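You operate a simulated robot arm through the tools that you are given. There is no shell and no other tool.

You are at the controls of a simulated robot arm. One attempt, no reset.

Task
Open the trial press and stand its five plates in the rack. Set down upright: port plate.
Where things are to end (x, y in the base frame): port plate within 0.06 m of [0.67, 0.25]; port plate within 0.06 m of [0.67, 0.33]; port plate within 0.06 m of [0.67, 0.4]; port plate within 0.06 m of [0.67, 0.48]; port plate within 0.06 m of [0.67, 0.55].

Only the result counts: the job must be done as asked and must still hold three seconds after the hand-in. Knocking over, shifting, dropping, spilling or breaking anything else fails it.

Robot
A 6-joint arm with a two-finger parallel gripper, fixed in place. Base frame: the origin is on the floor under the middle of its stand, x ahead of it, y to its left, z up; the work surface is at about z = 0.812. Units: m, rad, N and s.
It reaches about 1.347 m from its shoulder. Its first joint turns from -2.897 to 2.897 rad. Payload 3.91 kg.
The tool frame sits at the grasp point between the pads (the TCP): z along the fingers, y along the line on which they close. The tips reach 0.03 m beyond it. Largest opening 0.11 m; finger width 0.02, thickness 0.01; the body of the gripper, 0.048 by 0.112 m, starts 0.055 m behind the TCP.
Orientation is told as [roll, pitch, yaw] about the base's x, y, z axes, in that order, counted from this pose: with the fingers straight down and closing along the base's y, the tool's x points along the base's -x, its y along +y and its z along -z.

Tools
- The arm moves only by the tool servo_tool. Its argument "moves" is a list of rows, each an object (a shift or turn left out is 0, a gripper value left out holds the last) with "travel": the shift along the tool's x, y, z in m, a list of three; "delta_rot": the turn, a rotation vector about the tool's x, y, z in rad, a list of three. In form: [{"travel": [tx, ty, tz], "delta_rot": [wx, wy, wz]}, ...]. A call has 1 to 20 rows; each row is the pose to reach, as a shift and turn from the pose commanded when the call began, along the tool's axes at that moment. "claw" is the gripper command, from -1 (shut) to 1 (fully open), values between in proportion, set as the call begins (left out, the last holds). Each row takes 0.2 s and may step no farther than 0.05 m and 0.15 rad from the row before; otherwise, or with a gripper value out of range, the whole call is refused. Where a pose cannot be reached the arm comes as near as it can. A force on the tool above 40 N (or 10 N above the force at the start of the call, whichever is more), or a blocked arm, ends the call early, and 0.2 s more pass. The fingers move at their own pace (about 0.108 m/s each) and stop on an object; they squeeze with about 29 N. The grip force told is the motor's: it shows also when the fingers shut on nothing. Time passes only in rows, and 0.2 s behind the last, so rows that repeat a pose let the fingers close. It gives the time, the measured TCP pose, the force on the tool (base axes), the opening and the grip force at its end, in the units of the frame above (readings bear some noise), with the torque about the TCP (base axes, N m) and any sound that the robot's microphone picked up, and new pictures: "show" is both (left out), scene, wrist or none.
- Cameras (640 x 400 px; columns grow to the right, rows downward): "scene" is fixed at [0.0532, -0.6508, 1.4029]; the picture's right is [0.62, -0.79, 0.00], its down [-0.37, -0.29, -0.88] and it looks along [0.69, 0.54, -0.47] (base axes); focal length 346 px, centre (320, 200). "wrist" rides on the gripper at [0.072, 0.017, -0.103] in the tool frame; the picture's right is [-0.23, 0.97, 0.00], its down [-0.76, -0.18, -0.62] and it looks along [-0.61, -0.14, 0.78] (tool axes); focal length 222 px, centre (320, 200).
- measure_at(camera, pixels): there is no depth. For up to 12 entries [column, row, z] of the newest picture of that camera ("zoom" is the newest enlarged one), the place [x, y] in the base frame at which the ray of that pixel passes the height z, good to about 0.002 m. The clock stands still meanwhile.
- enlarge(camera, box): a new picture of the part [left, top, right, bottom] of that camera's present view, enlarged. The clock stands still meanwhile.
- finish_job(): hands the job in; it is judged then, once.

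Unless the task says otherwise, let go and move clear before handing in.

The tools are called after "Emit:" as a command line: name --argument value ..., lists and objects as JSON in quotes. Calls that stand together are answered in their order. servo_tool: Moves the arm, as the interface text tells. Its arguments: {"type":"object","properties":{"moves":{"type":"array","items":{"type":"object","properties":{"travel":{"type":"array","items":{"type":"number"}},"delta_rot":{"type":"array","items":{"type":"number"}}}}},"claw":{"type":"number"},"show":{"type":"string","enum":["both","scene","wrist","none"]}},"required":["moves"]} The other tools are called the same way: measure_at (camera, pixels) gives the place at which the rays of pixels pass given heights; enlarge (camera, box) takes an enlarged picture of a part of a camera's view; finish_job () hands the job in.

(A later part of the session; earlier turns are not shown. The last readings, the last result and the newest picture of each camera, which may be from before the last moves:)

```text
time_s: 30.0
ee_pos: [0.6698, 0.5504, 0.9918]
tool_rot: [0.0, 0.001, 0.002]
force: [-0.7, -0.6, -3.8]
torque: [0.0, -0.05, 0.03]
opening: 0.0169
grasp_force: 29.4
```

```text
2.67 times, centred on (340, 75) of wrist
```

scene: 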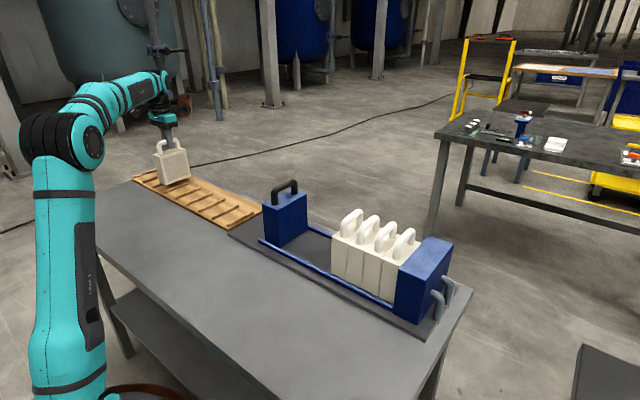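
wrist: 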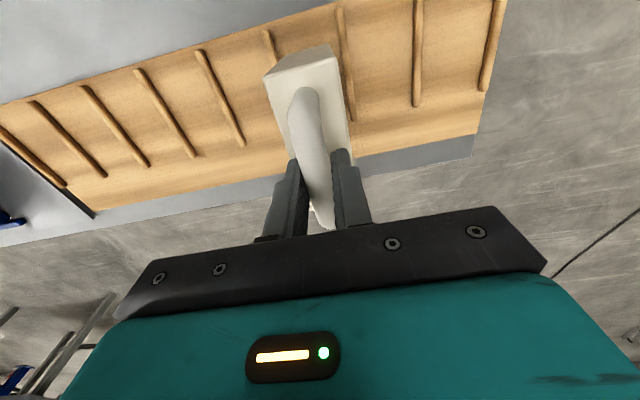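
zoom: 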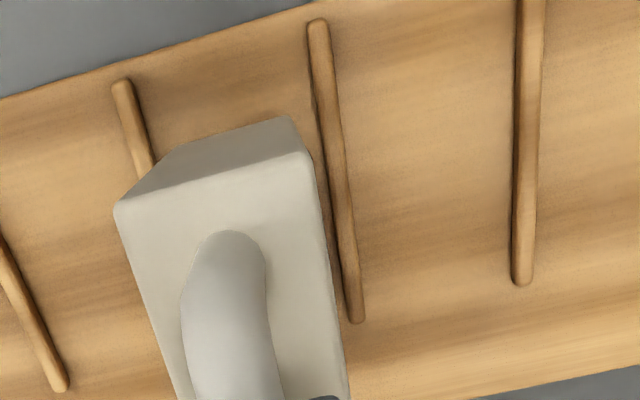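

Emit:
measure_at --camera "zoom" --pixels '[[178, 148, 0.838], [290, 117, 0.838], [132, 110, 0.82], [147, 110, 0.82], [310, 50, 0.82], [330, 50, 0.82], [322, 25, 0.82]]'

```text
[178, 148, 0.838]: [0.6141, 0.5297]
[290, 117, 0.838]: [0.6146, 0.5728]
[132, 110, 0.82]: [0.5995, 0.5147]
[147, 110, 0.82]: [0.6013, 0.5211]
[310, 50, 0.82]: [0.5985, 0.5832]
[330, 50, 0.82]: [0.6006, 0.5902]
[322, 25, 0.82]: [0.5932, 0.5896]
```

The plate spans y 0.530–0.573 between rib edges 0.521 and 0.583, well centred. I lower in small steps, watching the force.

Emit:
servo_tool --moves '[{"travel": [0, 0.001, 0.005]}, {"travel": [0, 0.001, 0.01]}, {"travel": [0, 0.001, 0.014]}, {"travel": [0, 0.001, 0.016]}, {"travel": [0, 0.001, 0.016]}]' --show "none"

```text
time_s: 31.2
ee_pos: [0.669, 0.5519, 0.9754]
tool_rot: [0.0, 0.0, -0.001]
force: [-0.1, 0.4, -4.3]
torque: [0.01, -0.02, -0.03]
opening: 0.0168
grasp_force: 29.4
```

Emit:
servo_tool --moves '[{"travel": [0, 0, 0.0015]}, {"travel": [0, 0, 0.003]}, {"travel": [0, 0, 0.003]}]' --show "none"

```text
time_s: 32.0
ee_pos: [0.6708, 0.5515, 0.9717]
tool_rot: [0.0, 0.001, 0.0]
force: [0.2, 0.3, -3.9]
torque: [-0.02, -0.02, 0.02]
opening: 0.0167
grasp_force: 29.2
```

Emit:
servo_tool --moves '[{"travel": [0, 0, 0.0015]}, {"travel": [0, 0, 0.003]}, {"travel": [0, 0, 0.003]}]' --show "none"

```text
time_s: 32.8
ee_pos: [0.6697, 0.5498, 0.9703]
tool_rot: [0.001, 0.0, 0.0]
force: [1.2, -0.6, 15.4]
torque: [-0.01, 0.72, 0.02]
opening: 0.0165
grasp_force: 29.2
```

Force jumped to +15 N at z≈0.970: the plate rests on the rack board. I ease up 1 mm and open.

Emit:
servo_tool --moves '[{"travel": [0, 0, -0.001]}, {"travel": [0, 0, -0.001]}]' --show "none"

Emit:
servo_tool --moves '[{"travel": [0, 0, 0]}, {"travel": [0, 0, 0]}, {"travel": [0, 0, 0]}]' --claw -0.4

```text
time_s: 33.4
ee_pos: [0.6701, 0.5517, 0.97]
tool_rot: [0.0, -0.001, 0.0]
force: [1.8, -1.6, 8.3]
torque: [-0.01, -0.68, -0.01]
opening: 0.0164
grasp_force: 28.9
```

```text
time_s: 34.2
ee_pos: [0.6692, 0.5519, 0.9696]
tool_rot: [-0.002, 0.0, -0.001]
force: [-1.2, 0.0, 0.6]
torque: [0.01, 0.0, -0.02]
opening: 0.0333
grasp_force: 0.0
```

scene: 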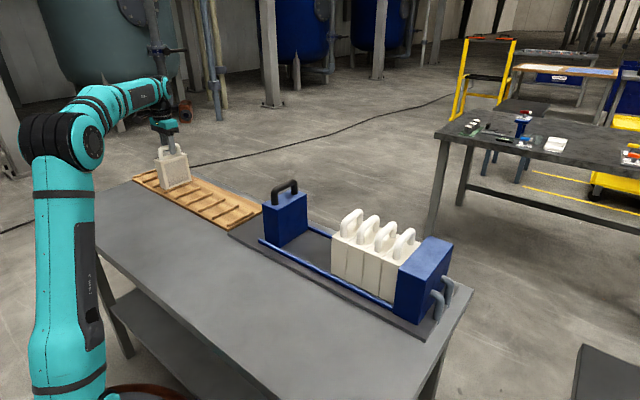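
wrist: 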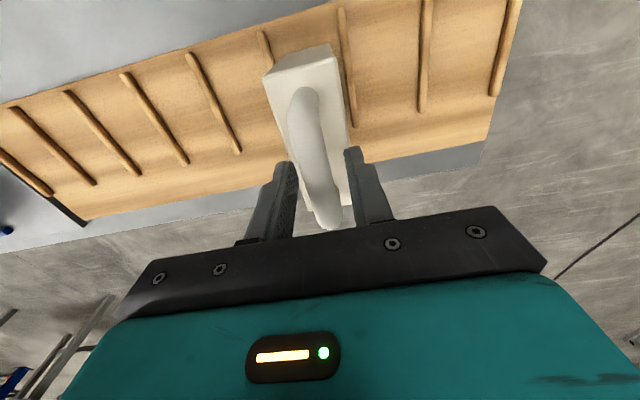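

Plate 1 stands free between the ribs. I rise straight up and return toward plate 2.

Emit:
servo_tool --moves '[{"travel": [0, 0, -0.02]}, {"travel": [0, 0, -0.05]}, {"travel": [0, 0, -0.09]}, {"travel": [0, 0, -0.13]}, {"travel": [0, -0.02, -0.15]}, {"travel": [0, -0.06, -0.15]}, {"travel": [0, -0.108, -0.15]}, {"travel": [0, -0.156, -0.15]}, {"travel": [0, -0.204, -0.15]}, {"travel": [0, -0.252, -0.15]}, {"travel": [0, -0.3, -0.15]}, {"travel": [0, -0.348, -0.15]}, {"travel": [0, -0.396, -0.15]}, {"travel": [0, -0.444, -0.15]}, {"travel": [0, -0.492, -0.15]}, {"travel": [0, -0.54, -0.15]}, {"travel": [0, -0.588, -0.15]}, {"travel": [0, -0.636, -0.15]}, {"travel": [0, -0.684, -0.15]}, {"travel": [0, -0.73, -0.15]}]' --claw -0.35 --show "none"

Emit:
servo_tool --moves '[{"travel": [-0.001, -0.03, 0]}, {"travel": [-0.002, -0.06, 0]}, {"travel": [-0.002, -0.08, 0.02]}, {"travel": [-0.002, -0.085, 0.05]}, {"travel": [-0.002, -0.085, 0.07]}, {"travel": [-0.002, -0.085, 0.07]}]' --claw -0.35

```text
time_s: 38.4
ee_pos: [0.6702, -0.1785, 1.1199]
tool_rot: [-0.001, 0.001, -0.001]
force: [-0.2, 0.3, 0.3]
torque: [-0.03, -0.02, 0.0]
opening: 0.0358
grasp_force: 0.0
```

```text
time_s: 39.8
ee_pos: [0.6719, -0.2647, 1.0496]
tool_rot: [0.0, 0.0, 0.0]
force: [-0.2, -0.2, 0.1]
torque: [-0.04, -0.01, -0.04]
opening: 0.0359
grasp_force: 0.0
```

scene: 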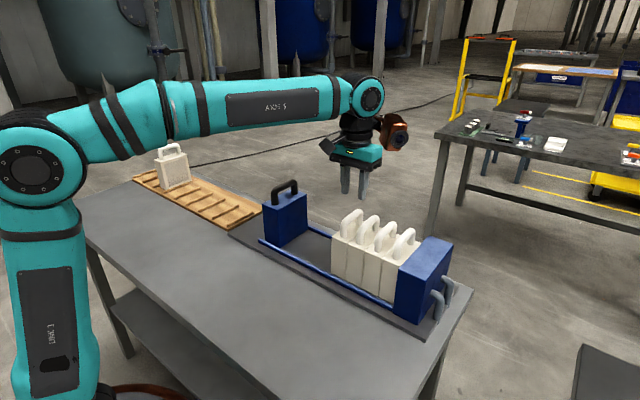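
wrist: 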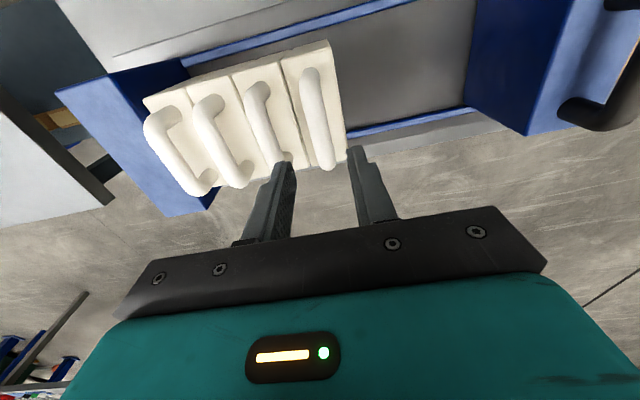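

Emit:
measure_at --camera "wrist" --pixels '[[309, 78, 0.967], [315, 118, 0.967], [322, 162, 0.967], [261, 120, 0.967], [281, 60, 0.925], [329, 42, 0.925]]'

```text
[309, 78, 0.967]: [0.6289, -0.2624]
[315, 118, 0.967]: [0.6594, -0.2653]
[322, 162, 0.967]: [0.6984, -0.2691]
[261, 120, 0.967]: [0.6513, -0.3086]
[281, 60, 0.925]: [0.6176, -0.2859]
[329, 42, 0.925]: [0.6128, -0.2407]
```

Bar 2 is at y≈-0.264, matching the TCP. I descend, then close.

Emit:
servo_tool --moves '[{"travel": [0, 0.0005, 0.025]}, {"travel": [0, 0.0005, 0.045]}, {"travel": [0, 0.0005, 0.06]}, {"travel": [0, 0.0005, 0.07]}, {"travel": [0, 0.0005, 0.0795]}, {"travel": [0, 0.0005, 0.0795]}]' --claw -0.35 --show "wrist"

```text
time_s: 41.2
ee_pos: [0.6714, -0.2637, 0.9696]
tool_rot: [-0.001, 0.0, 0.0]
force: [-1.2, 0.9, 0.0]
torque: [-0.01, -0.03, 0.04]
opening: 0.0359
grasp_force: 0.0
```

wrist: 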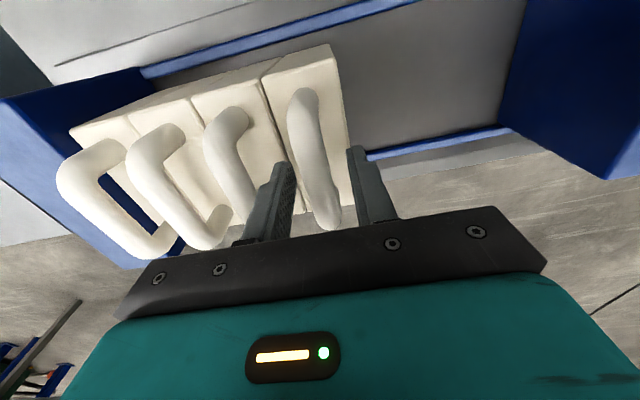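

The fingers straddle bar 2 cleanly, same as plate 1. I close, then lift a little and draw +y.

Emit:
servo_tool --moves '[{"travel": [0, 0, 0]}, {"travel": [0, 0, 0]}, {"travel": [0, 0, 0]}]' --claw -1 --show "none"

Emit:
servo_tool --moves '[{"travel": [0, 0, -0.002]}, {"travel": [0, 0.001, -0.004]}, {"travel": [0, 0.005, -0.004]}, {"travel": [0, 0.009, -0.004]}, {"travel": [0, 0.014, -0.005]}, {"travel": [0, 0.014, -0.005]}]'

```text
time_s: 42.0
ee_pos: [0.6721, -0.2636, 0.9702]
tool_rot: [-0.001, -0.002, 0.0]
force: [-1.0, 0.0, -0.6]
torque: [-0.01, 0.05, 0.01]
opening: 0.0169
grasp_force: 28.8
```

```text
time_s: 43.4
ee_pos: [0.6704, -0.2492, 0.9751]
tool_rot: [0.0, 0.002, -0.001]
force: [0.3, -0.1, -3.6]
torque: [-0.03, 0.01, 0.02]
opening: 0.0165
grasp_force: 29.4
```

scene: 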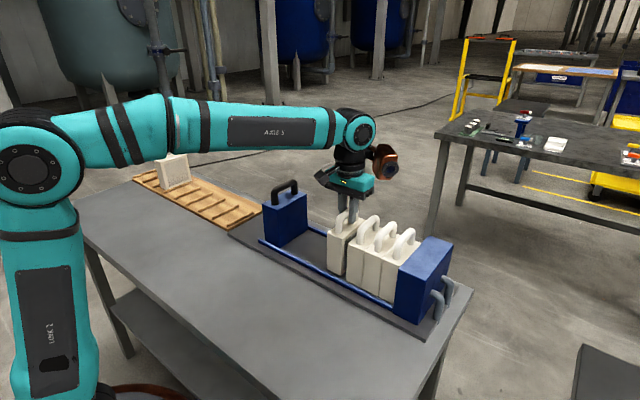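
wrist: 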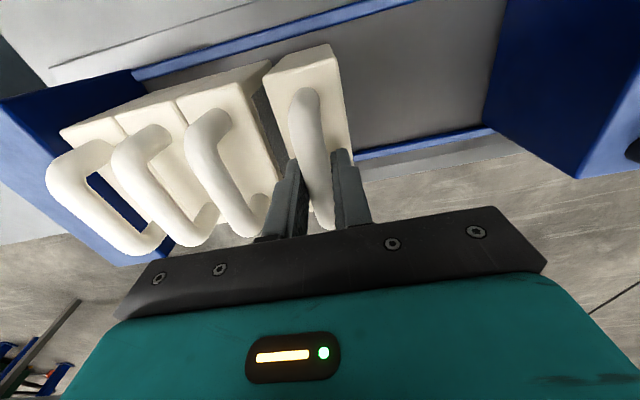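

Plate 2 came away alone (3.6 N). I lift it and carry it to the slot at y≈0.477.

Emit:
servo_tool --moves '[{"travel": [0, 0, -0.02]}, {"travel": [0, 0, -0.05]}, {"travel": [0, 0, -0.085]}, {"travel": [0, 0, -0.12]}, {"travel": [0, 0, -0.155]}, {"travel": [0, 0, -0.185]}, {"travel": [0, 0, -0.205]}, {"travel": [0, 0, -0.215]}, {"travel": [0, 0, -0.215]}]' --show "none"

Emit:
servo_tool --moves '[{"travel": [0.001, 0.012, 0]}, {"travel": [0.001, 0.04, 0]}, {"travel": [0.001, 0.08, 0]}, {"travel": [0.001, 0.12, 0]}, {"travel": [0.001, 0.16, 0]}, {"travel": [0.001, 0.2, 0]}, {"travel": [0.001, 0.24, 0]}, {"travel": [0.001, 0.28, 0]}, {"travel": [0.001, 0.32, 0]}, {"travel": [0.001, 0.36, 0]}, {"travel": [0.001, 0.4, 0]}, {"travel": [0.001, 0.44, 0]}, {"travel": [0.001, 0.48, 0]}, {"travel": [0.001, 0.52, 0]}, {"travel": [0.001, 0.56, 0]}, {"travel": [0.001, 0.6, 0]}, {"travel": [0.001, 0.64, 0]}, {"travel": [0.001, 0.68, 0]}, {"travel": [0.001, 0.712, 0]}, {"travel": [0.001, 0.727, 0]}]'

```text
time_s: 45.4
ee_pos: [0.6719, -0.2494, 1.1904]
tool_rot: [0.0, -0.001, 0.0]
force: [0.2, -0.4, -3.3]
torque: [-0.01, 0.04, 0.03]
opening: 0.0164
grasp_force: 29.1
```

```text
time_s: 49.6
ee_pos: [0.6697, 0.4786, 1.1903]
tool_rot: [-0.001, 0.001, 0.0]
force: [0.1, -0.4, -3.2]
torque: [0.0, -0.01, -0.05]
opening: 0.0166
grasp_force: 29.4
```

scene: 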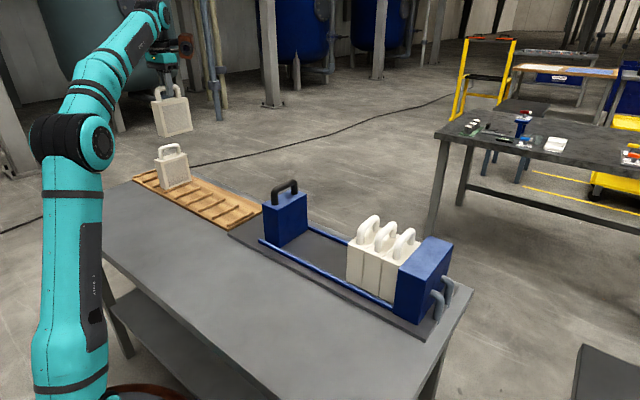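
wrist: 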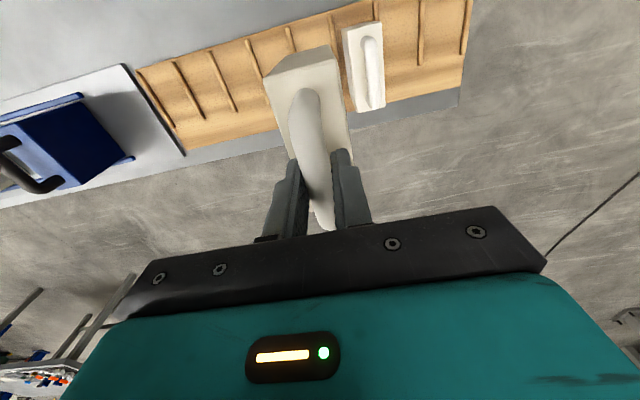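

Plate 2 hovers at the next slot with plate 1 standing beside it at (365,65). I descend to just above the board.

Emit:
servo_tool --moves '[{"travel": [0, -0.0005, 0.02]}, {"travel": [0, -0.0005, 0.055]}, {"travel": [0, -0.0005, 0.09]}, {"travel": [0, -0.0005, 0.125]}, {"travel": [0, -0.0005, 0.155]}, {"travel": [0, -0.0005, 0.18]}, {"travel": [0, -0.0005, 0.193]}, {"travel": [0, -0.0005, 0.198]}, {"travel": [0, -0.0005, 0.198]}]'

Emit:
enlarge --camera "wrist" --box '[200, 0, 420, 150]'

```text
time_s: 51.6
ee_pos: [0.6704, 0.4761, 0.9928]
tool_rot: [-0.001, 0.0, 0.002]
force: [-0.6, -0.7, -4.2]
torque: [-0.02, 0.0, -0.01]
opening: 0.0164
grasp_force: 29.3
```

scene: 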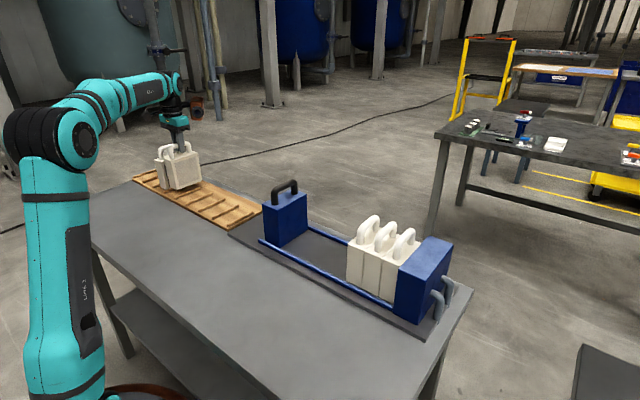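
wrist: 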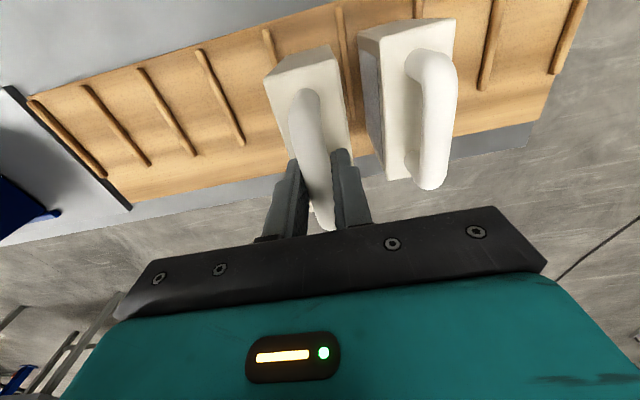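

```text
2.67 times, centred on (310, 75) of wrist
```

zoom: 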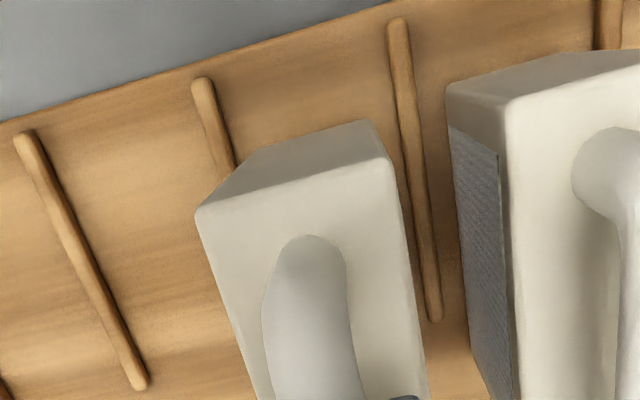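

Emit:
measure_at --camera "zoom" --pixels '[[258, 150, 0.839], [372, 120, 0.839], [210, 110, 0.82], [226, 110, 0.82], [390, 50, 0.82], [409, 50, 0.82], [450, 110, 0.82]]'

```text
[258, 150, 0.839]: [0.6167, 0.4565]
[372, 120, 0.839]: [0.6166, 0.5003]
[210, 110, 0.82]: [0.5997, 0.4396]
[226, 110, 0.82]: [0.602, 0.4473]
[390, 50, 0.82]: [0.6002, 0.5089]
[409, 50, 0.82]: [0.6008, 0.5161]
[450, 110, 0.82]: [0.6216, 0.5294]
```

The plate (0.4565–0.5003) is centred between rib edges 0.447 and 0.509. I lower to contact.

Emit:
servo_tool --moves '[{"travel": [0, 0, 0.006]}, {"travel": [0, 0, 0.012]}, {"travel": [0, 0, 0.017]}, {"travel": [0, 0, 0.02]}, {"travel": [0, 0, 0.02]}]' --show "none"

Emit:
servo_tool --moves '[{"travel": [0, 0, 0.001]}, {"travel": [0, 0, 0.002]}, {"travel": [0, 0, 0.002]}]' --show "none"

```text
time_s: 52.8
ee_pos: [0.6706, 0.4777, 0.9713]
tool_rot: [0.001, -0.001, 0.0]
force: [-0.1, 0.1, -4.9]
torque: [0.01, -0.01, 0.02]
opening: 0.0167
grasp_force: 29.2
```

```text
time_s: 53.6
ee_pos: [0.6704, 0.4765, 0.9703]
tool_rot: [0.001, -0.001, 0.001]
force: [0.4, 0.7, -2.0]
torque: [-0.05, -0.05, -0.03]
opening: 0.0168
grasp_force: 29.2
```

Emit:
servo_tool --moves '[{"travel": [0, 0, 0.001]}, {"travel": [0, 0, 0.001]}]' --show "none"

```text
time_s: 54.2
ee_pos: [0.67, 0.4764, 0.9705]
tool_rot: [0.0, 0.0, 0.0]
force: [1.9, -0.5, 7.4]
torque: [0.14, 0.27, 0.02]
opening: 0.0165
grasp_force: 28.8
```

The force turned to +7 N, so plate 2 rests on the board. I open the fingers (to about 0.033, clear of plate 1's handle).

Emit:
servo_tool --moves '[{"travel": [0, 0, 0]}, {"travel": [0, 0, 0]}, {"travel": [0, 0, 0]}]' --claw -0.4

```text
time_s: 55.0
ee_pos: [0.6714, 0.4766, 0.9692]
tool_rot: [0.0, 0.001, 0.001]
force: [0.4, 0.3, 0.3]
torque: [0.01, 0.04, 0.01]
opening: 0.0327
grasp_force: 0.1
```

scene: 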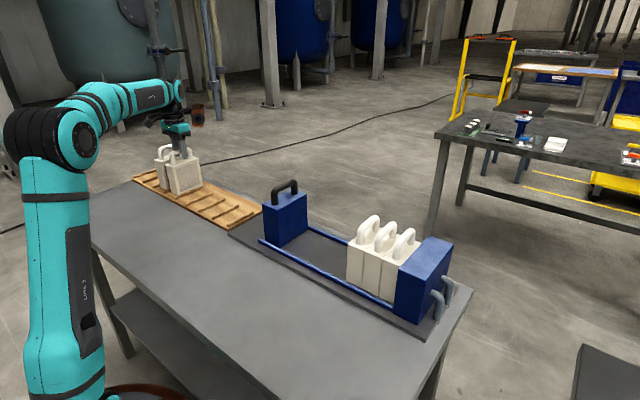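
wrist: 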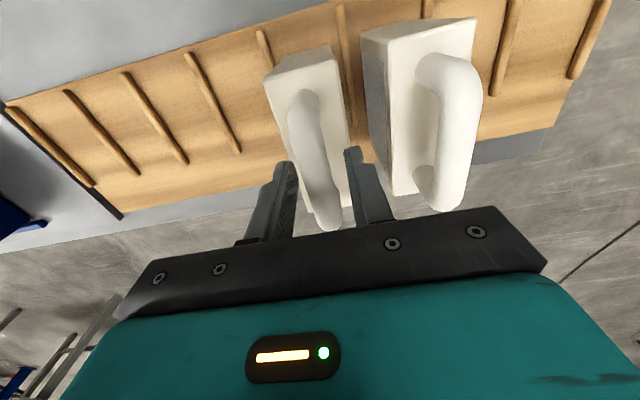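

Plate 2 is free and upright. I rise and return for plate 3 at y≈-0.310.

Emit:
servo_tool --moves '[{"travel": [0, 0, -0.02]}, {"travel": [0, 0, -0.05]}, {"travel": [0, 0, -0.09]}, {"travel": [0, 0, -0.13]}, {"travel": [0, -0.02, -0.15]}, {"travel": [0, -0.06, -0.15]}, {"travel": [0, -0.108, -0.15]}, {"travel": [0, -0.156, -0.15]}, {"travel": [0, -0.204, -0.15]}, {"travel": [0, -0.252, -0.15]}, {"travel": [0, -0.3, -0.15]}, {"travel": [0, -0.348, -0.15]}, {"travel": [0, -0.396, -0.15]}, {"travel": [0, -0.444, -0.15]}, {"travel": [0, -0.492, -0.15]}, {"travel": [0, -0.54, -0.15]}, {"travel": [0, -0.588, -0.15]}, {"travel": [0, -0.636, -0.15]}, {"travel": [0, -0.684, -0.15]}, {"travel": [0, -0.73, -0.15]}]' --claw -0.35 --show "none"

Emit:
servo_tool --moves '[{"travel": [-0.001, -0.025, 0]}, {"travel": [-0.001, -0.045, 0.015]}, {"travel": [-0.001, -0.0565, 0.04]}, {"travel": [-0.001, -0.0565, 0.07]}, {"travel": [-0.001, -0.0565, 0.07]}]' --claw -0.35

```text
time_s: 59.2
ee_pos: [0.6704, -0.2533, 1.1186]
tool_rot: [0.0, 0.0, 0.002]
force: [-0.9, -0.2, 0.2]
torque: [-0.04, -0.01, 0.01]
opening: 0.036
grasp_force: 0.0
```

```text
time_s: 60.4
ee_pos: [0.6712, -0.31, 1.0484]
tool_rot: [0.0, -0.001, 0.0]
force: [-0.2, 0.0, -0.7]
torque: [0.0, 0.01, -0.01]
opening: 0.036
grasp_force: 0.1
```

scene: 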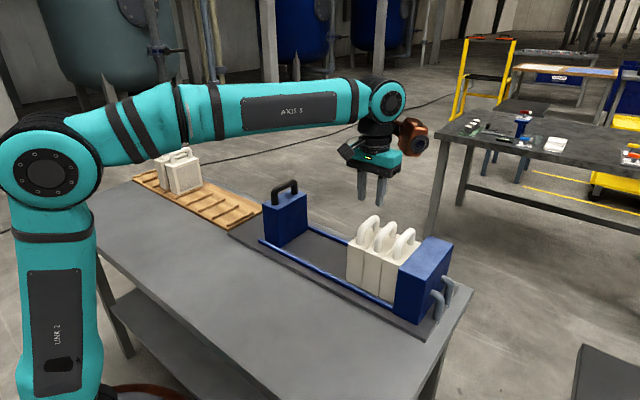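
wrist: 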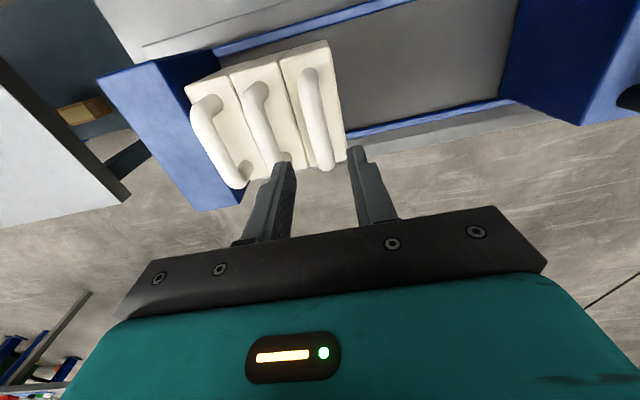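

Bar 3 sits at (315,118), the same relative place as the earlier ones, so the TCP is aligned. I descend and look.

Emit:
servo_tool --moves '[{"travel": [0, 0, 0.025]}, {"travel": [0, 0, 0.045]}, {"travel": [0, 0, 0.06]}, {"travel": [0, 0, 0.07]}, {"travel": [0, 0, 0.0795]}, {"travel": [0, 0, 0.0795]}]' --claw -0.35 --show "wrist"

```text
time_s: 61.8
ee_pos: [0.6728, -0.3103, 0.9706]
tool_rot: [0.0, 0.0, -0.001]
force: [0.2, -0.1, 0.4]
torque: [-0.01, 0.04, 0.02]
opening: 0.0358
grasp_force: 0.1
```

wrist: 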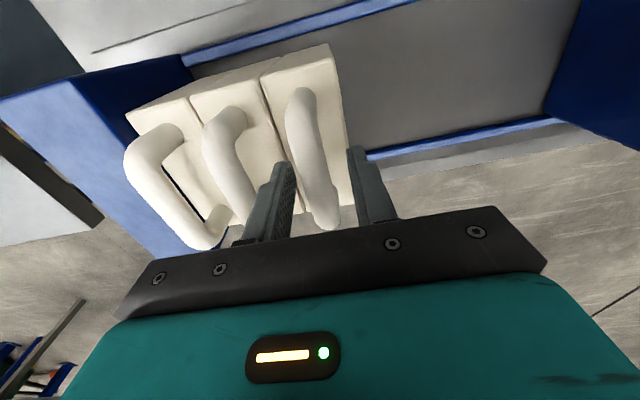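

Bar 3 is between the fingers. I close and part it from plate 4.

Emit:
servo_tool --moves '[{"travel": [0, 0, 0]}, {"travel": [0, 0, 0]}, {"travel": [0, 0, 0]}]' --claw -1 --show "none"

Emit:
servo_tool --moves '[{"travel": [0, 0, -0.002]}, {"travel": [0, 0.001, -0.004]}, {"travel": [0, 0.005, -0.004]}, {"travel": [0, 0.009, -0.004]}, {"travel": [0, 0.014, -0.005]}, {"travel": [0, 0.014, -0.005]}]'

```text
time_s: 62.6
ee_pos: [0.6704, -0.3095, 0.9688]
tool_rot: [0.001, 0.0, 0.0]
force: [-0.1, -0.2, -0.1]
torque: [0.05, -0.15, 0.04]
opening: 0.0168
grasp_force: 29.4
```

```text
time_s: 64.0
ee_pos: [0.6717, -0.2955, 0.975]
tool_rot: [-0.001, 0.0, 0.0]
force: [0.2, -0.1, -3.0]
torque: [0.0, 0.0, 0.0]
opening: 0.0167
grasp_force: 28.9
```

scene: 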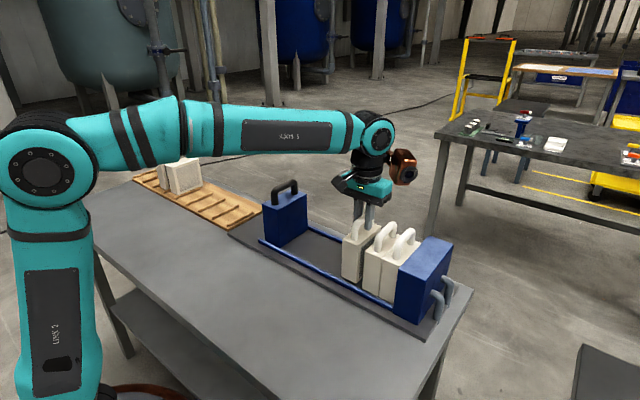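
wrist: 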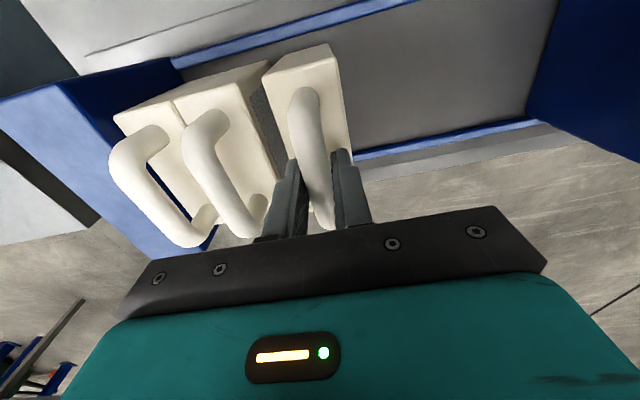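

Plate 3 parted cleanly. I lift and carry it to y≈0.404.

Emit:
servo_tool --moves '[{"travel": [0, 0, -0.02]}, {"travel": [0, 0, -0.05]}, {"travel": [0, 0, -0.085]}, {"travel": [0, 0, -0.12]}, {"travel": [0, 0, -0.155]}, {"travel": [0, 0, -0.185]}, {"travel": [0, 0, -0.205]}, {"travel": [0, 0, -0.215]}, {"travel": [0, 0, -0.215]}]' --show "none"

Emit:
servo_tool --moves '[{"travel": [0.001, 0.012, 0]}, {"travel": [0.001, 0.04, 0]}, {"travel": [0.001, 0.08, 0]}, {"travel": [0.001, 0.12, 0]}, {"travel": [0.001, 0.16, 0]}, {"travel": [0.001, 0.2, 0]}, {"travel": [0.001, 0.24, 0]}, {"travel": [0.001, 0.28, 0]}, {"travel": [0.001, 0.32, 0]}, {"travel": [0.001, 0.36, 0]}, {"travel": [0.001, 0.4, 0]}, {"travel": [0.001, 0.44, 0]}, {"travel": [0.001, 0.48, 0]}, {"travel": [0.001, 0.52, 0]}, {"travel": [0.001, 0.56, 0]}, {"travel": [0.001, 0.6, 0]}, {"travel": [0.001, 0.635, 0]}, {"travel": [0.001, 0.665, 0]}, {"travel": [0.001, 0.688, 0]}, {"travel": [0.001, 0.7, 0]}]'

```text
time_s: 66.0
ee_pos: [0.6719, -0.2961, 1.189]
tool_rot: [0.0, 0.0, 0.0]
force: [0.1, -0.1, -3.3]
torque: [0.03, 0.01, 0.03]
opening: 0.0165
grasp_force: 29.0
```

```text
time_s: 70.2
ee_pos: [0.6711, 0.4044, 1.189]
tool_rot: [0.0, -0.001, 0.001]
force: [-0.1, -0.7, -2.5]
torque: [0.04, 0.01, -0.01]
opening: 0.0169
grasp_force: 29.2
```

scene: 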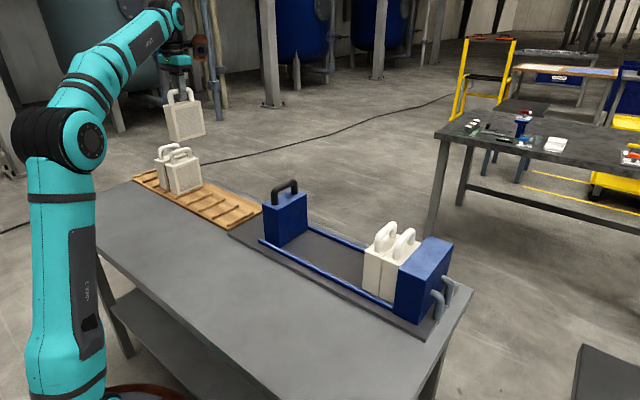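
wrist: 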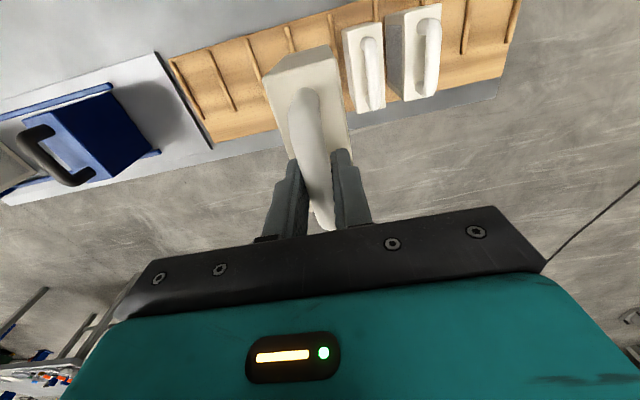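

Plates 1 and 2 stand upright at (415,50) and (365,65). I lower plate 3 to just above its slot.

Emit:
servo_tool --moves '[{"travel": [0, 0, 0.02]}, {"travel": [0, 0, 0.055]}, {"travel": [0, 0, 0.09]}, {"travel": [0, 0, 0.125]}, {"travel": [0, 0, 0.155]}, {"travel": [0, 0, 0.18]}, {"travel": [0, 0, 0.193]}, {"travel": [0, 0, 0.198]}, {"travel": [0, 0, 0.198]}]'

Emit:
enlarge --camera "wrist" --box '[200, 0, 420, 150]'

```text
time_s: 72.2
ee_pos: [0.6702, 0.4053, 0.9912]
tool_rot: [-0.001, 0.0, 0.0]
force: [-0.5, 0.0, -4.3]
torque: [-0.04, -0.01, 0.0]
opening: 0.0166
grasp_force: 28.8
```

scene: 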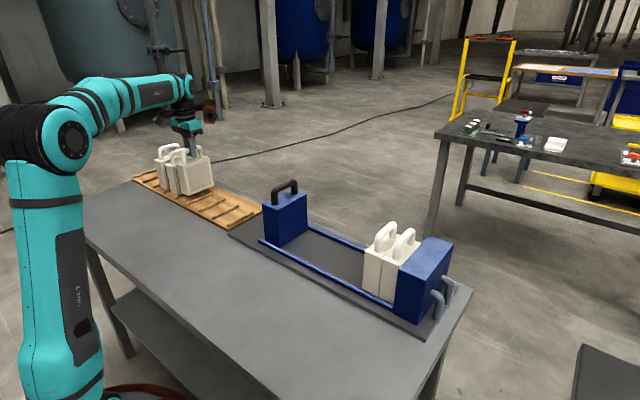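
wrist: 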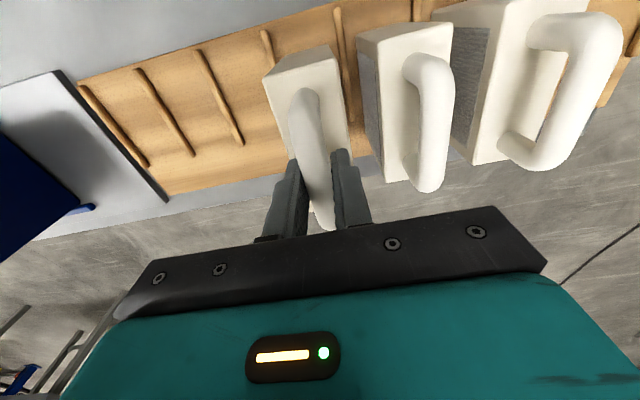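

```text
2.67 times, centred on (310, 75) of wrist
```

zoom: 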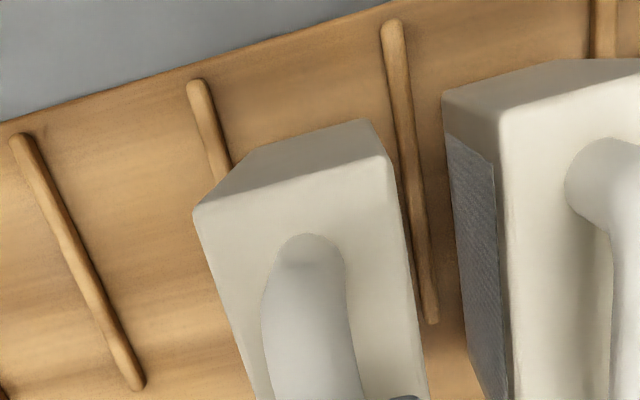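

Emit:
measure_at --camera "zoom" --pixels '[[257, 150, 0.838], [366, 119, 0.838], [206, 112, 0.82], [221, 112, 0.82], [384, 50, 0.82], [405, 50, 0.82]]'

```text
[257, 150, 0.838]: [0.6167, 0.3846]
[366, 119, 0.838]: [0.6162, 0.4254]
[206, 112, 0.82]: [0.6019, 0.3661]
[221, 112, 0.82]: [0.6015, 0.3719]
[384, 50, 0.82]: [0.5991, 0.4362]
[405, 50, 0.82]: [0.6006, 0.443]
```

The plate (0.385–0.425) is centred between rib edges 0.372 and 0.436. I lower to contact.

Emit:
servo_tool --moves '[{"travel": [0, -0.0005, 0.006]}, {"travel": [0, -0.0005, 0.012]}, {"travel": [0, -0.0005, 0.016]}, {"travel": [0, -0.0005, 0.019]}, {"travel": [0, -0.0005, 0.019]}]' --show "none"

Emit:
servo_tool --moves '[{"travel": [0, 0, 0.001]}, {"travel": [0, 0, 0.002]}, {"travel": [0, 0, 0.002]}]' --show "none"

```text
time_s: 73.4
ee_pos: [0.6708, 0.4036, 0.9732]
tool_rot: [0.001, 0.001, -0.001]
force: [0.4, -0.1, -3.5]
torque: [0.02, -0.01, -0.01]
opening: 0.0167
grasp_force: 28.4
```

```text
time_s: 74.2
ee_pos: [0.6707, 0.4054, 0.9708]
tool_rot: [0.002, 0.0, -0.001]
force: [-0.1, -0.1, -3.6]
torque: [0.0, 0.01, 0.0]
opening: 0.0168
grasp_force: 28.7
```

Emit:
servo_tool --moves '[{"travel": [0, 0, 0.001]}, {"travel": [0, 0, 0.0015]}, {"travel": [0, 0, 0.0015]}]' --show "none"

```text
time_s: 75.0
ee_pos: [0.6707, 0.4045, 0.9692]
tool_rot: [0.001, -0.001, -0.001]
force: [0.7, -1.3, 3.0]
torque: [0.1, 0.19, -0.02]
opening: 0.0168
grasp_force: 29.5
```

Force went from -3.6 to +3 N, so plate 3 has landed. I open the fingers.

Emit:
servo_tool --moves '[{"travel": [0, 0, 0]}, {"travel": [0, 0, 0]}, {"travel": [0, 0, 0]}]' --claw -0.4

```text
time_s: 75.8
ee_pos: [0.6714, 0.4047, 0.9693]
tool_rot: [0.001, 0.001, 0.0]
force: [0.2, -1.2, 0.1]
torque: [0.03, -0.01, -0.01]
opening: 0.0331
grasp_force: 0.1
```

scene: 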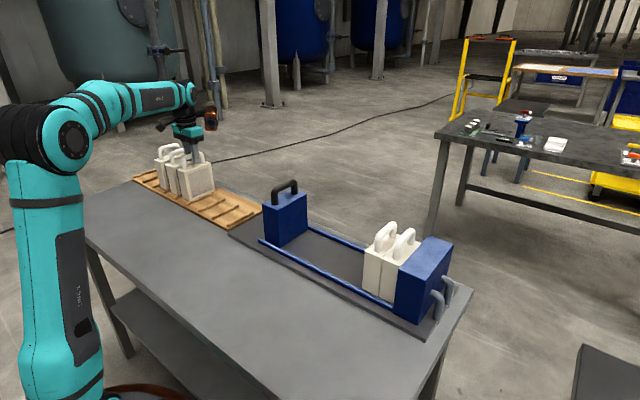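
wrist: 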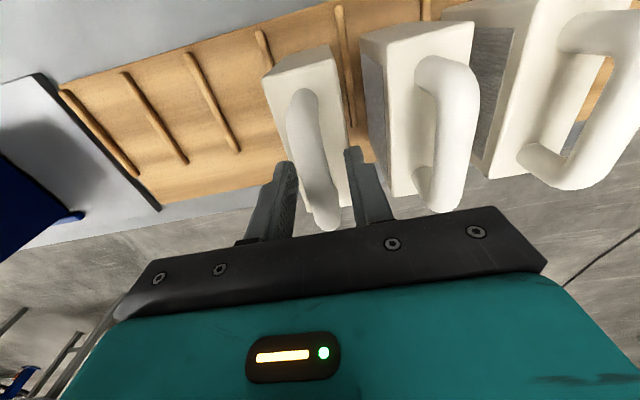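

Plate 3 stands free. I rise and return for plate 4 at y≈-0.357.

Emit:
servo_tool --moves '[{"travel": [0, 0, -0.02]}, {"travel": [0, 0, -0.05]}, {"travel": [0, 0, -0.09]}, {"travel": [0, 0, -0.13]}, {"travel": [0, -0.02, -0.15]}, {"travel": [0, -0.06, -0.15]}, {"travel": [0, -0.108, -0.15]}, {"travel": [0, -0.156, -0.15]}, {"travel": [0, -0.204, -0.15]}, {"travel": [0, -0.252, -0.15]}, {"travel": [0, -0.3, -0.15]}, {"travel": [0, -0.348, -0.15]}, {"travel": [0, -0.396, -0.15]}, {"travel": [0, -0.444, -0.15]}, {"travel": [0, -0.492, -0.15]}, {"travel": [0, -0.54, -0.15]}, {"travel": [0, -0.588, -0.15]}, {"travel": [0, -0.636, -0.15]}, {"travel": [0, -0.684, -0.15]}, {"travel": [0, -0.73, -0.15]}]' --claw -0.35 --show "none"

Emit:
servo_tool --moves '[{"travel": [-0.001, -0.02, 0]}, {"travel": [-0.001, -0.0315, 0.015]}, {"travel": [-0.001, -0.0315, 0.04]}, {"travel": [-0.001, -0.0315, 0.07]}, {"travel": [-0.001, -0.0315, 0.07]}]' --claw -0.35

```text
time_s: 80.0
ee_pos: [0.6689, -0.3265, 1.1196]
tool_rot: [0.0, 0.0, 0.001]
force: [0.1, 0.2, -0.4]
torque: [-0.05, -0.02, -0.03]
opening: 0.0358
grasp_force: 0.1
```

```text
time_s: 81.2
ee_pos: [0.6711, -0.3586, 1.0506]
tool_rot: [0.0, -0.001, 0.001]
force: [0.4, -0.6, 0.0]
torque: [0.01, 0.01, -0.02]
opening: 0.036
grasp_force: 0.1
```

scene: 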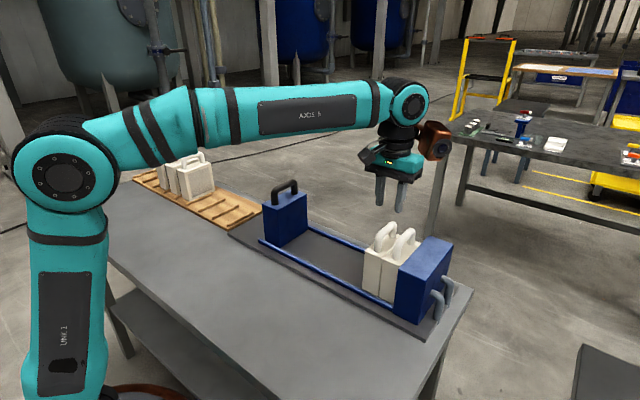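
wrist: 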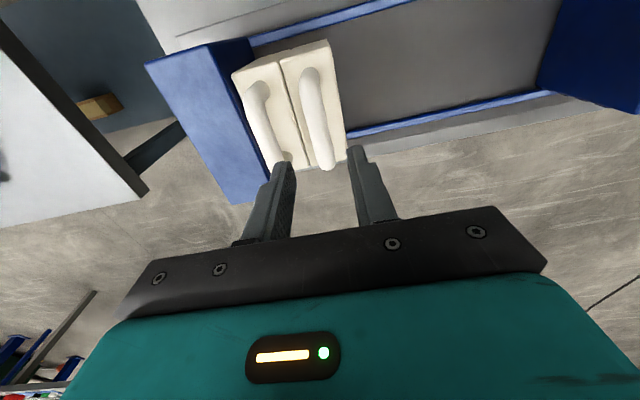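

Bar 4 is aligned at (315,118). I descend.

Emit:
servo_tool --moves '[{"travel": [0, 0, 0.025]}, {"travel": [0, 0, 0.045]}, {"travel": [0, 0, 0.06]}, {"travel": [0, 0, 0.07]}, {"travel": [0, 0, 0.0795]}, {"travel": [0, 0, 0.0795]}]' --claw -0.35 --show "wrist"

```text
time_s: 82.6
ee_pos: [0.6707, -0.3577, 0.9704]
tool_rot: [-0.002, 0.0, 0.001]
force: [-0.4, 0.2, -0.1]
torque: [0.0, 0.0, -0.01]
opening: 0.0357
grasp_force: 0.1
```

wrist: 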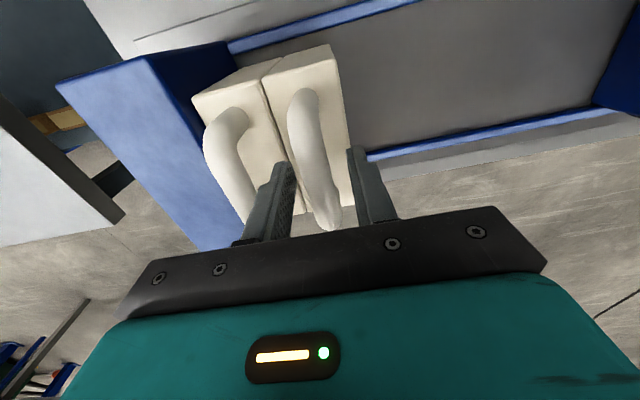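

The fingers straddle bar 4. I close and part it from plate 5.

Emit:
servo_tool --moves '[{"travel": [0, 0, 0]}, {"travel": [0, 0, 0]}, {"travel": [0, 0, 0]}]' --claw -1 --show "none"

Emit:
servo_tool --moves '[{"travel": [0, 0, -0.002]}, {"travel": [0, 0.001, -0.004]}, {"travel": [0, 0.005, -0.004]}, {"travel": [0, 0.009, -0.004]}, {"travel": [0, 0.014, -0.005]}, {"travel": [0, 0.014, -0.005]}]'

```text
time_s: 83.4
ee_pos: [0.6713, -0.3579, 0.9699]
tool_rot: [0.0, -0.001, -0.002]
force: [-0.1, 0.4, -0.7]
torque: [0.07, -0.01, 0.02]
opening: 0.0167
grasp_force: 29.5
```

```text
time_s: 84.8
ee_pos: [0.6711, -0.3443, 0.9755]
tool_rot: [0.0, 0.0, -0.001]
force: [0.5, -0.3, -3.2]
torque: [0.0, -0.01, 0.03]
opening: 0.0168
grasp_force: 29.2
```

scene: 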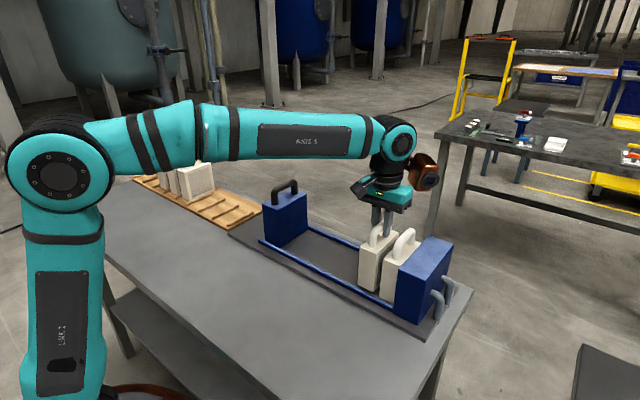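
wrist: 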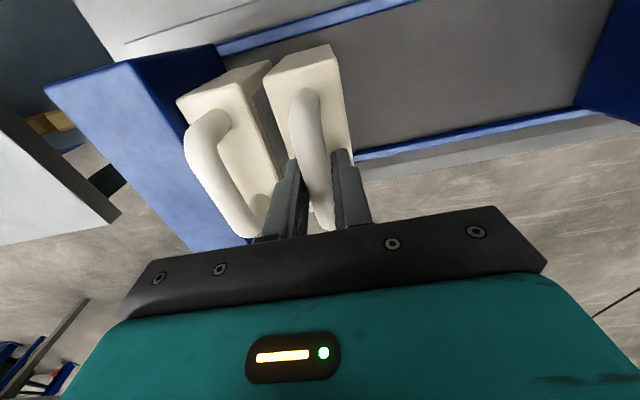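

Plate 4 parted cleanly. I lift and carry it to y≈0.331.

Emit:
servo_tool --moves '[{"travel": [0, 0, -0.02]}, {"travel": [0, 0, -0.05]}, {"travel": [0, 0, -0.085]}, {"travel": [0, 0, -0.12]}, {"travel": [0, 0, -0.155]}, {"travel": [0, 0, -0.185]}, {"travel": [0, 0, -0.205]}, {"travel": [0, 0, -0.215]}, {"travel": [0, 0, -0.215]}]' --show "none"

Emit:
servo_tool --moves '[{"travel": [0.001, 0.012, 0]}, {"travel": [0.001, 0.04, 0]}, {"travel": [0.001, 0.08, 0]}, {"travel": [0.001, 0.12, 0]}, {"travel": [0.001, 0.16, 0]}, {"travel": [0.001, 0.2, 0]}, {"travel": [0.001, 0.24, 0]}, {"travel": [0.001, 0.28, 0]}, {"travel": [0.001, 0.32, 0]}, {"travel": [0.001, 0.36, 0]}, {"travel": [0.001, 0.4, 0]}, {"travel": [0.001, 0.44, 0]}, {"travel": [0.001, 0.48, 0]}, {"travel": [0.001, 0.52, 0]}, {"travel": [0.001, 0.56, 0]}, {"travel": [0.001, 0.595, 0]}, {"travel": [0.001, 0.625, 0]}, {"travel": [0.001, 0.65, 0]}, {"travel": [0.001, 0.668, 0]}, {"travel": [0.001, 0.675, 0]}]'

```text
time_s: 86.8
ee_pos: [0.6714, -0.343, 1.1898]
tool_rot: [0.0, 0.0, 0.002]
force: [-0.7, -0.9, -3.6]
torque: [0.02, -0.01, -0.04]
opening: 0.0168
grasp_force: 29.1
```

```text
time_s: 91.0
ee_pos: [0.6709, 0.3313, 1.1894]
tool_rot: [0.001, 0.001, 0.0]
force: [-0.2, 0.7, -3.0]
torque: [0.02, -0.01, -0.02]
opening: 0.0166
grasp_force: 29.6
```

scene: 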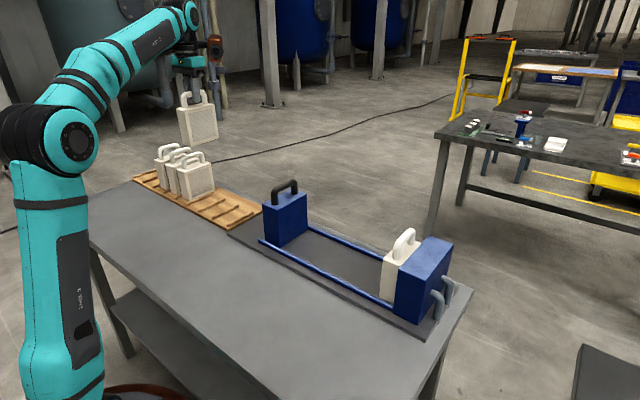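
wrist: 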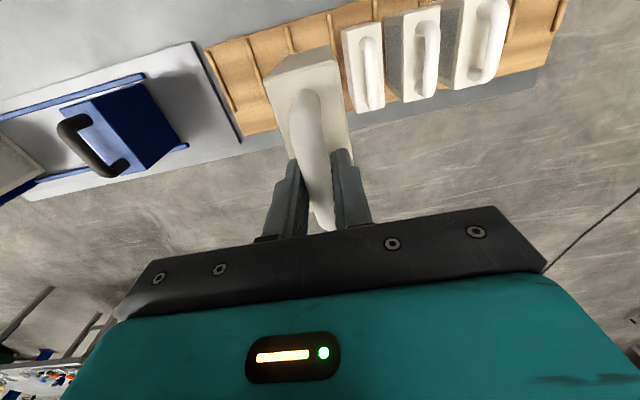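

Three plates stand in the rack; plate 4 hovers at its slot. I lower it to just above the board and check.

Emit:
servo_tool --moves '[{"travel": [0, 0, 0.02]}, {"travel": [0, 0, 0.055]}, {"travel": [0, 0, 0.09]}, {"travel": [0, 0, 0.125]}, {"travel": [0, 0, 0.155]}, {"travel": [0, 0, 0.18]}, {"travel": [0, 0, 0.193]}, {"travel": [0, 0, 0.198]}, {"travel": [0, 0, 0.198]}]'

Emit:
enlarge --camera "wrist" --box '[200, 0, 420, 150]'

```text
time_s: 93.0
ee_pos: [0.6713, 0.3314, 0.9917]
tool_rot: [0.001, 0.0, 0.0]
force: [0.1, -0.8, -3.9]
torque: [-0.02, -0.02, 0.02]
opening: 0.0165
grasp_force: 29.3
```

scene: 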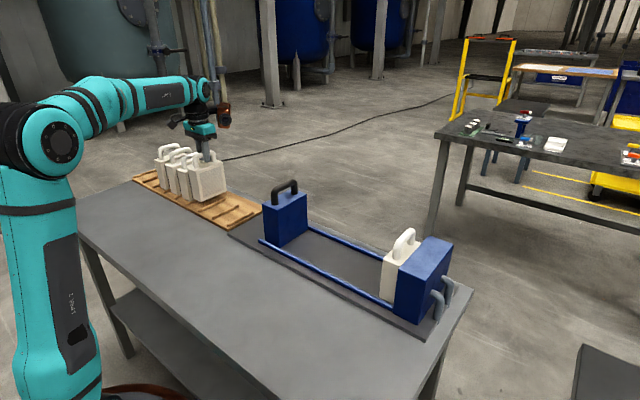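
wrist: 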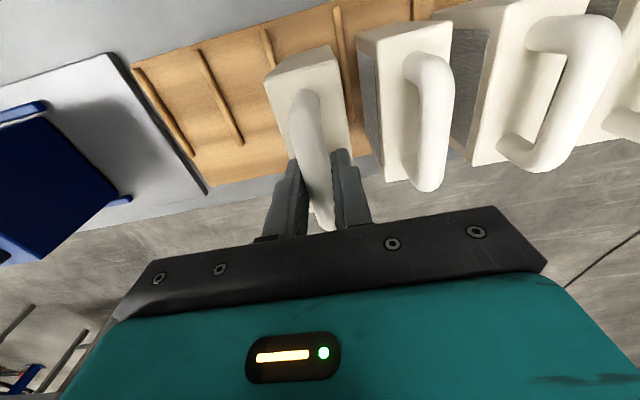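

```text
2.67 times, centred on (310, 75) of wrist
```

zoom: 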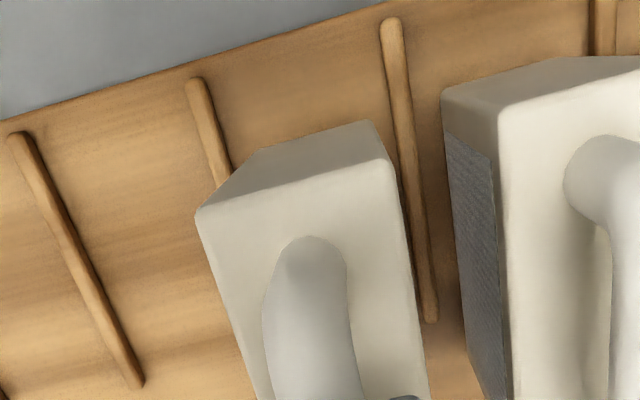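

Emit:
measure_at --camera "zoom" --pixels '[[258, 150, 0.838], [370, 120, 0.838], [205, 112, 0.82], [220, 112, 0.82], [383, 50, 0.82], [404, 50, 0.82]]'

```text
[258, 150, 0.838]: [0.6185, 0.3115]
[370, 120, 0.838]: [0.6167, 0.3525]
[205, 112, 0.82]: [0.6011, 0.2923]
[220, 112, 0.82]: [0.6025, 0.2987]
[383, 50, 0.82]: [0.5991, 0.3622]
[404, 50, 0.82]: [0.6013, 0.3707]
```

The plate (0.3115–0.3525) lies between rib edges 0.299 and 0.362; shift -1 mm and lower to contact.

Emit:
servo_tool --moves '[{"travel": [0, -0.001, 0.006]}, {"travel": [0, -0.001, 0.012]}, {"travel": [0, -0.001, 0.016]}, {"travel": [0, -0.001, 0.019]}, {"travel": [0, -0.001, 0.019]}]' --show "none"

Emit:
servo_tool --moves '[{"travel": [0, 0, 0.001]}, {"travel": [0, 0, 0.002]}, {"travel": [0, 0, 0.002]}]' --show "none"

Emit:
servo_tool --moves '[{"travel": [0, 0, 0.0005]}, {"travel": [0, 0, 0.001]}, {"travel": [0, 0, 0.001]}]' --show "none"

```text
time_s: 94.2
ee_pos: [0.6708, 0.3307, 0.9736]
tool_rot: [-0.001, 0.0, 0.0]
force: [-0.6, 0.0, -3.1]
torque: [-0.03, -0.02, 0.02]
opening: 0.0165
grasp_force: 29.2
```

```text
time_s: 95.0
ee_pos: [0.67, 0.3312, 0.9712]
tool_rot: [0.0, 0.0, 0.0]
force: [-0.1, -0.5, -4.7]
torque: [-0.01, 0.01, 0.02]
opening: 0.0169
grasp_force: 29.0
```

```text
time_s: 95.8
ee_pos: [0.6695, 0.33, 0.9684]
tool_rot: [-0.001, 0.002, 0.001]
force: [0.2, 1.7, -3.2]
torque: [0.03, 0.01, -0.01]
opening: 0.0168
grasp_force: 29.1
```

Emit:
servo_tool --moves '[{"travel": [0, 0, 0.0005]}, {"travel": [0, 0, 0.001]}, {"travel": [0, 0, 0.001]}]' --show "none"

```text
time_s: 96.6
ee_pos: [0.6709, 0.3305, 0.9695]
tool_rot: [0.001, -0.002, 0.0]
force: [4.9, -1.5, 13.5]
torque: [0.04, 0.27, 0.07]
opening: 0.0163
grasp_force: 29.1
```

Force jumped to +13.5 N: plate 4 has landed. I ease up half a millimetre and open.

Emit:
servo_tool --moves '[{"travel": [0, 0, -0.0006]}, {"travel": [0, 0, -0.0006]}]' --show "none"

Emit:
servo_tool --moves '[{"travel": [0, 0, 0]}, {"travel": [0, 0, 0]}, {"travel": [0, 0, 0]}]' --claw -0.4

```text
time_s: 97.2
ee_pos: [0.6703, 0.3303, 0.9702]
tool_rot: [0.001, 0.0, 0.0]
force: [3.9, -1.7, 10.4]
torque: [-0.02, -0.21, 0.0]
opening: 0.0168
grasp_force: 29.5
```

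```text
time_s: 98.0
ee_pos: [0.6702, 0.3311, 0.9693]
tool_rot: [0.001, 0.0, 0.002]
force: [0.3, 0.5, 0.2]
torque: [0.03, 0.03, -0.01]
opening: 0.0329
grasp_force: 0.1
```

scene: 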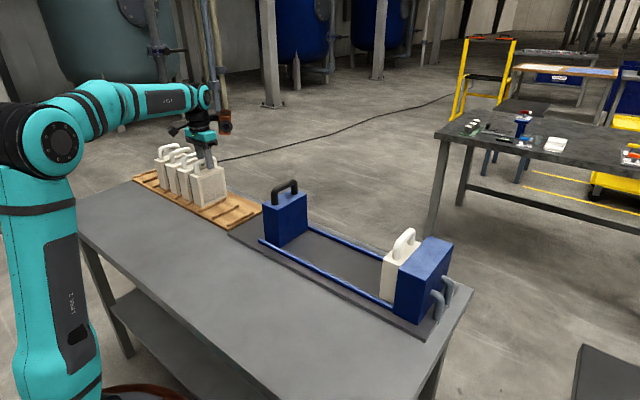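
wrist: 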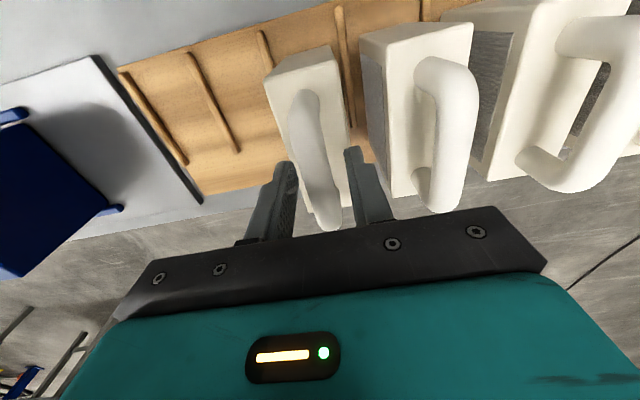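

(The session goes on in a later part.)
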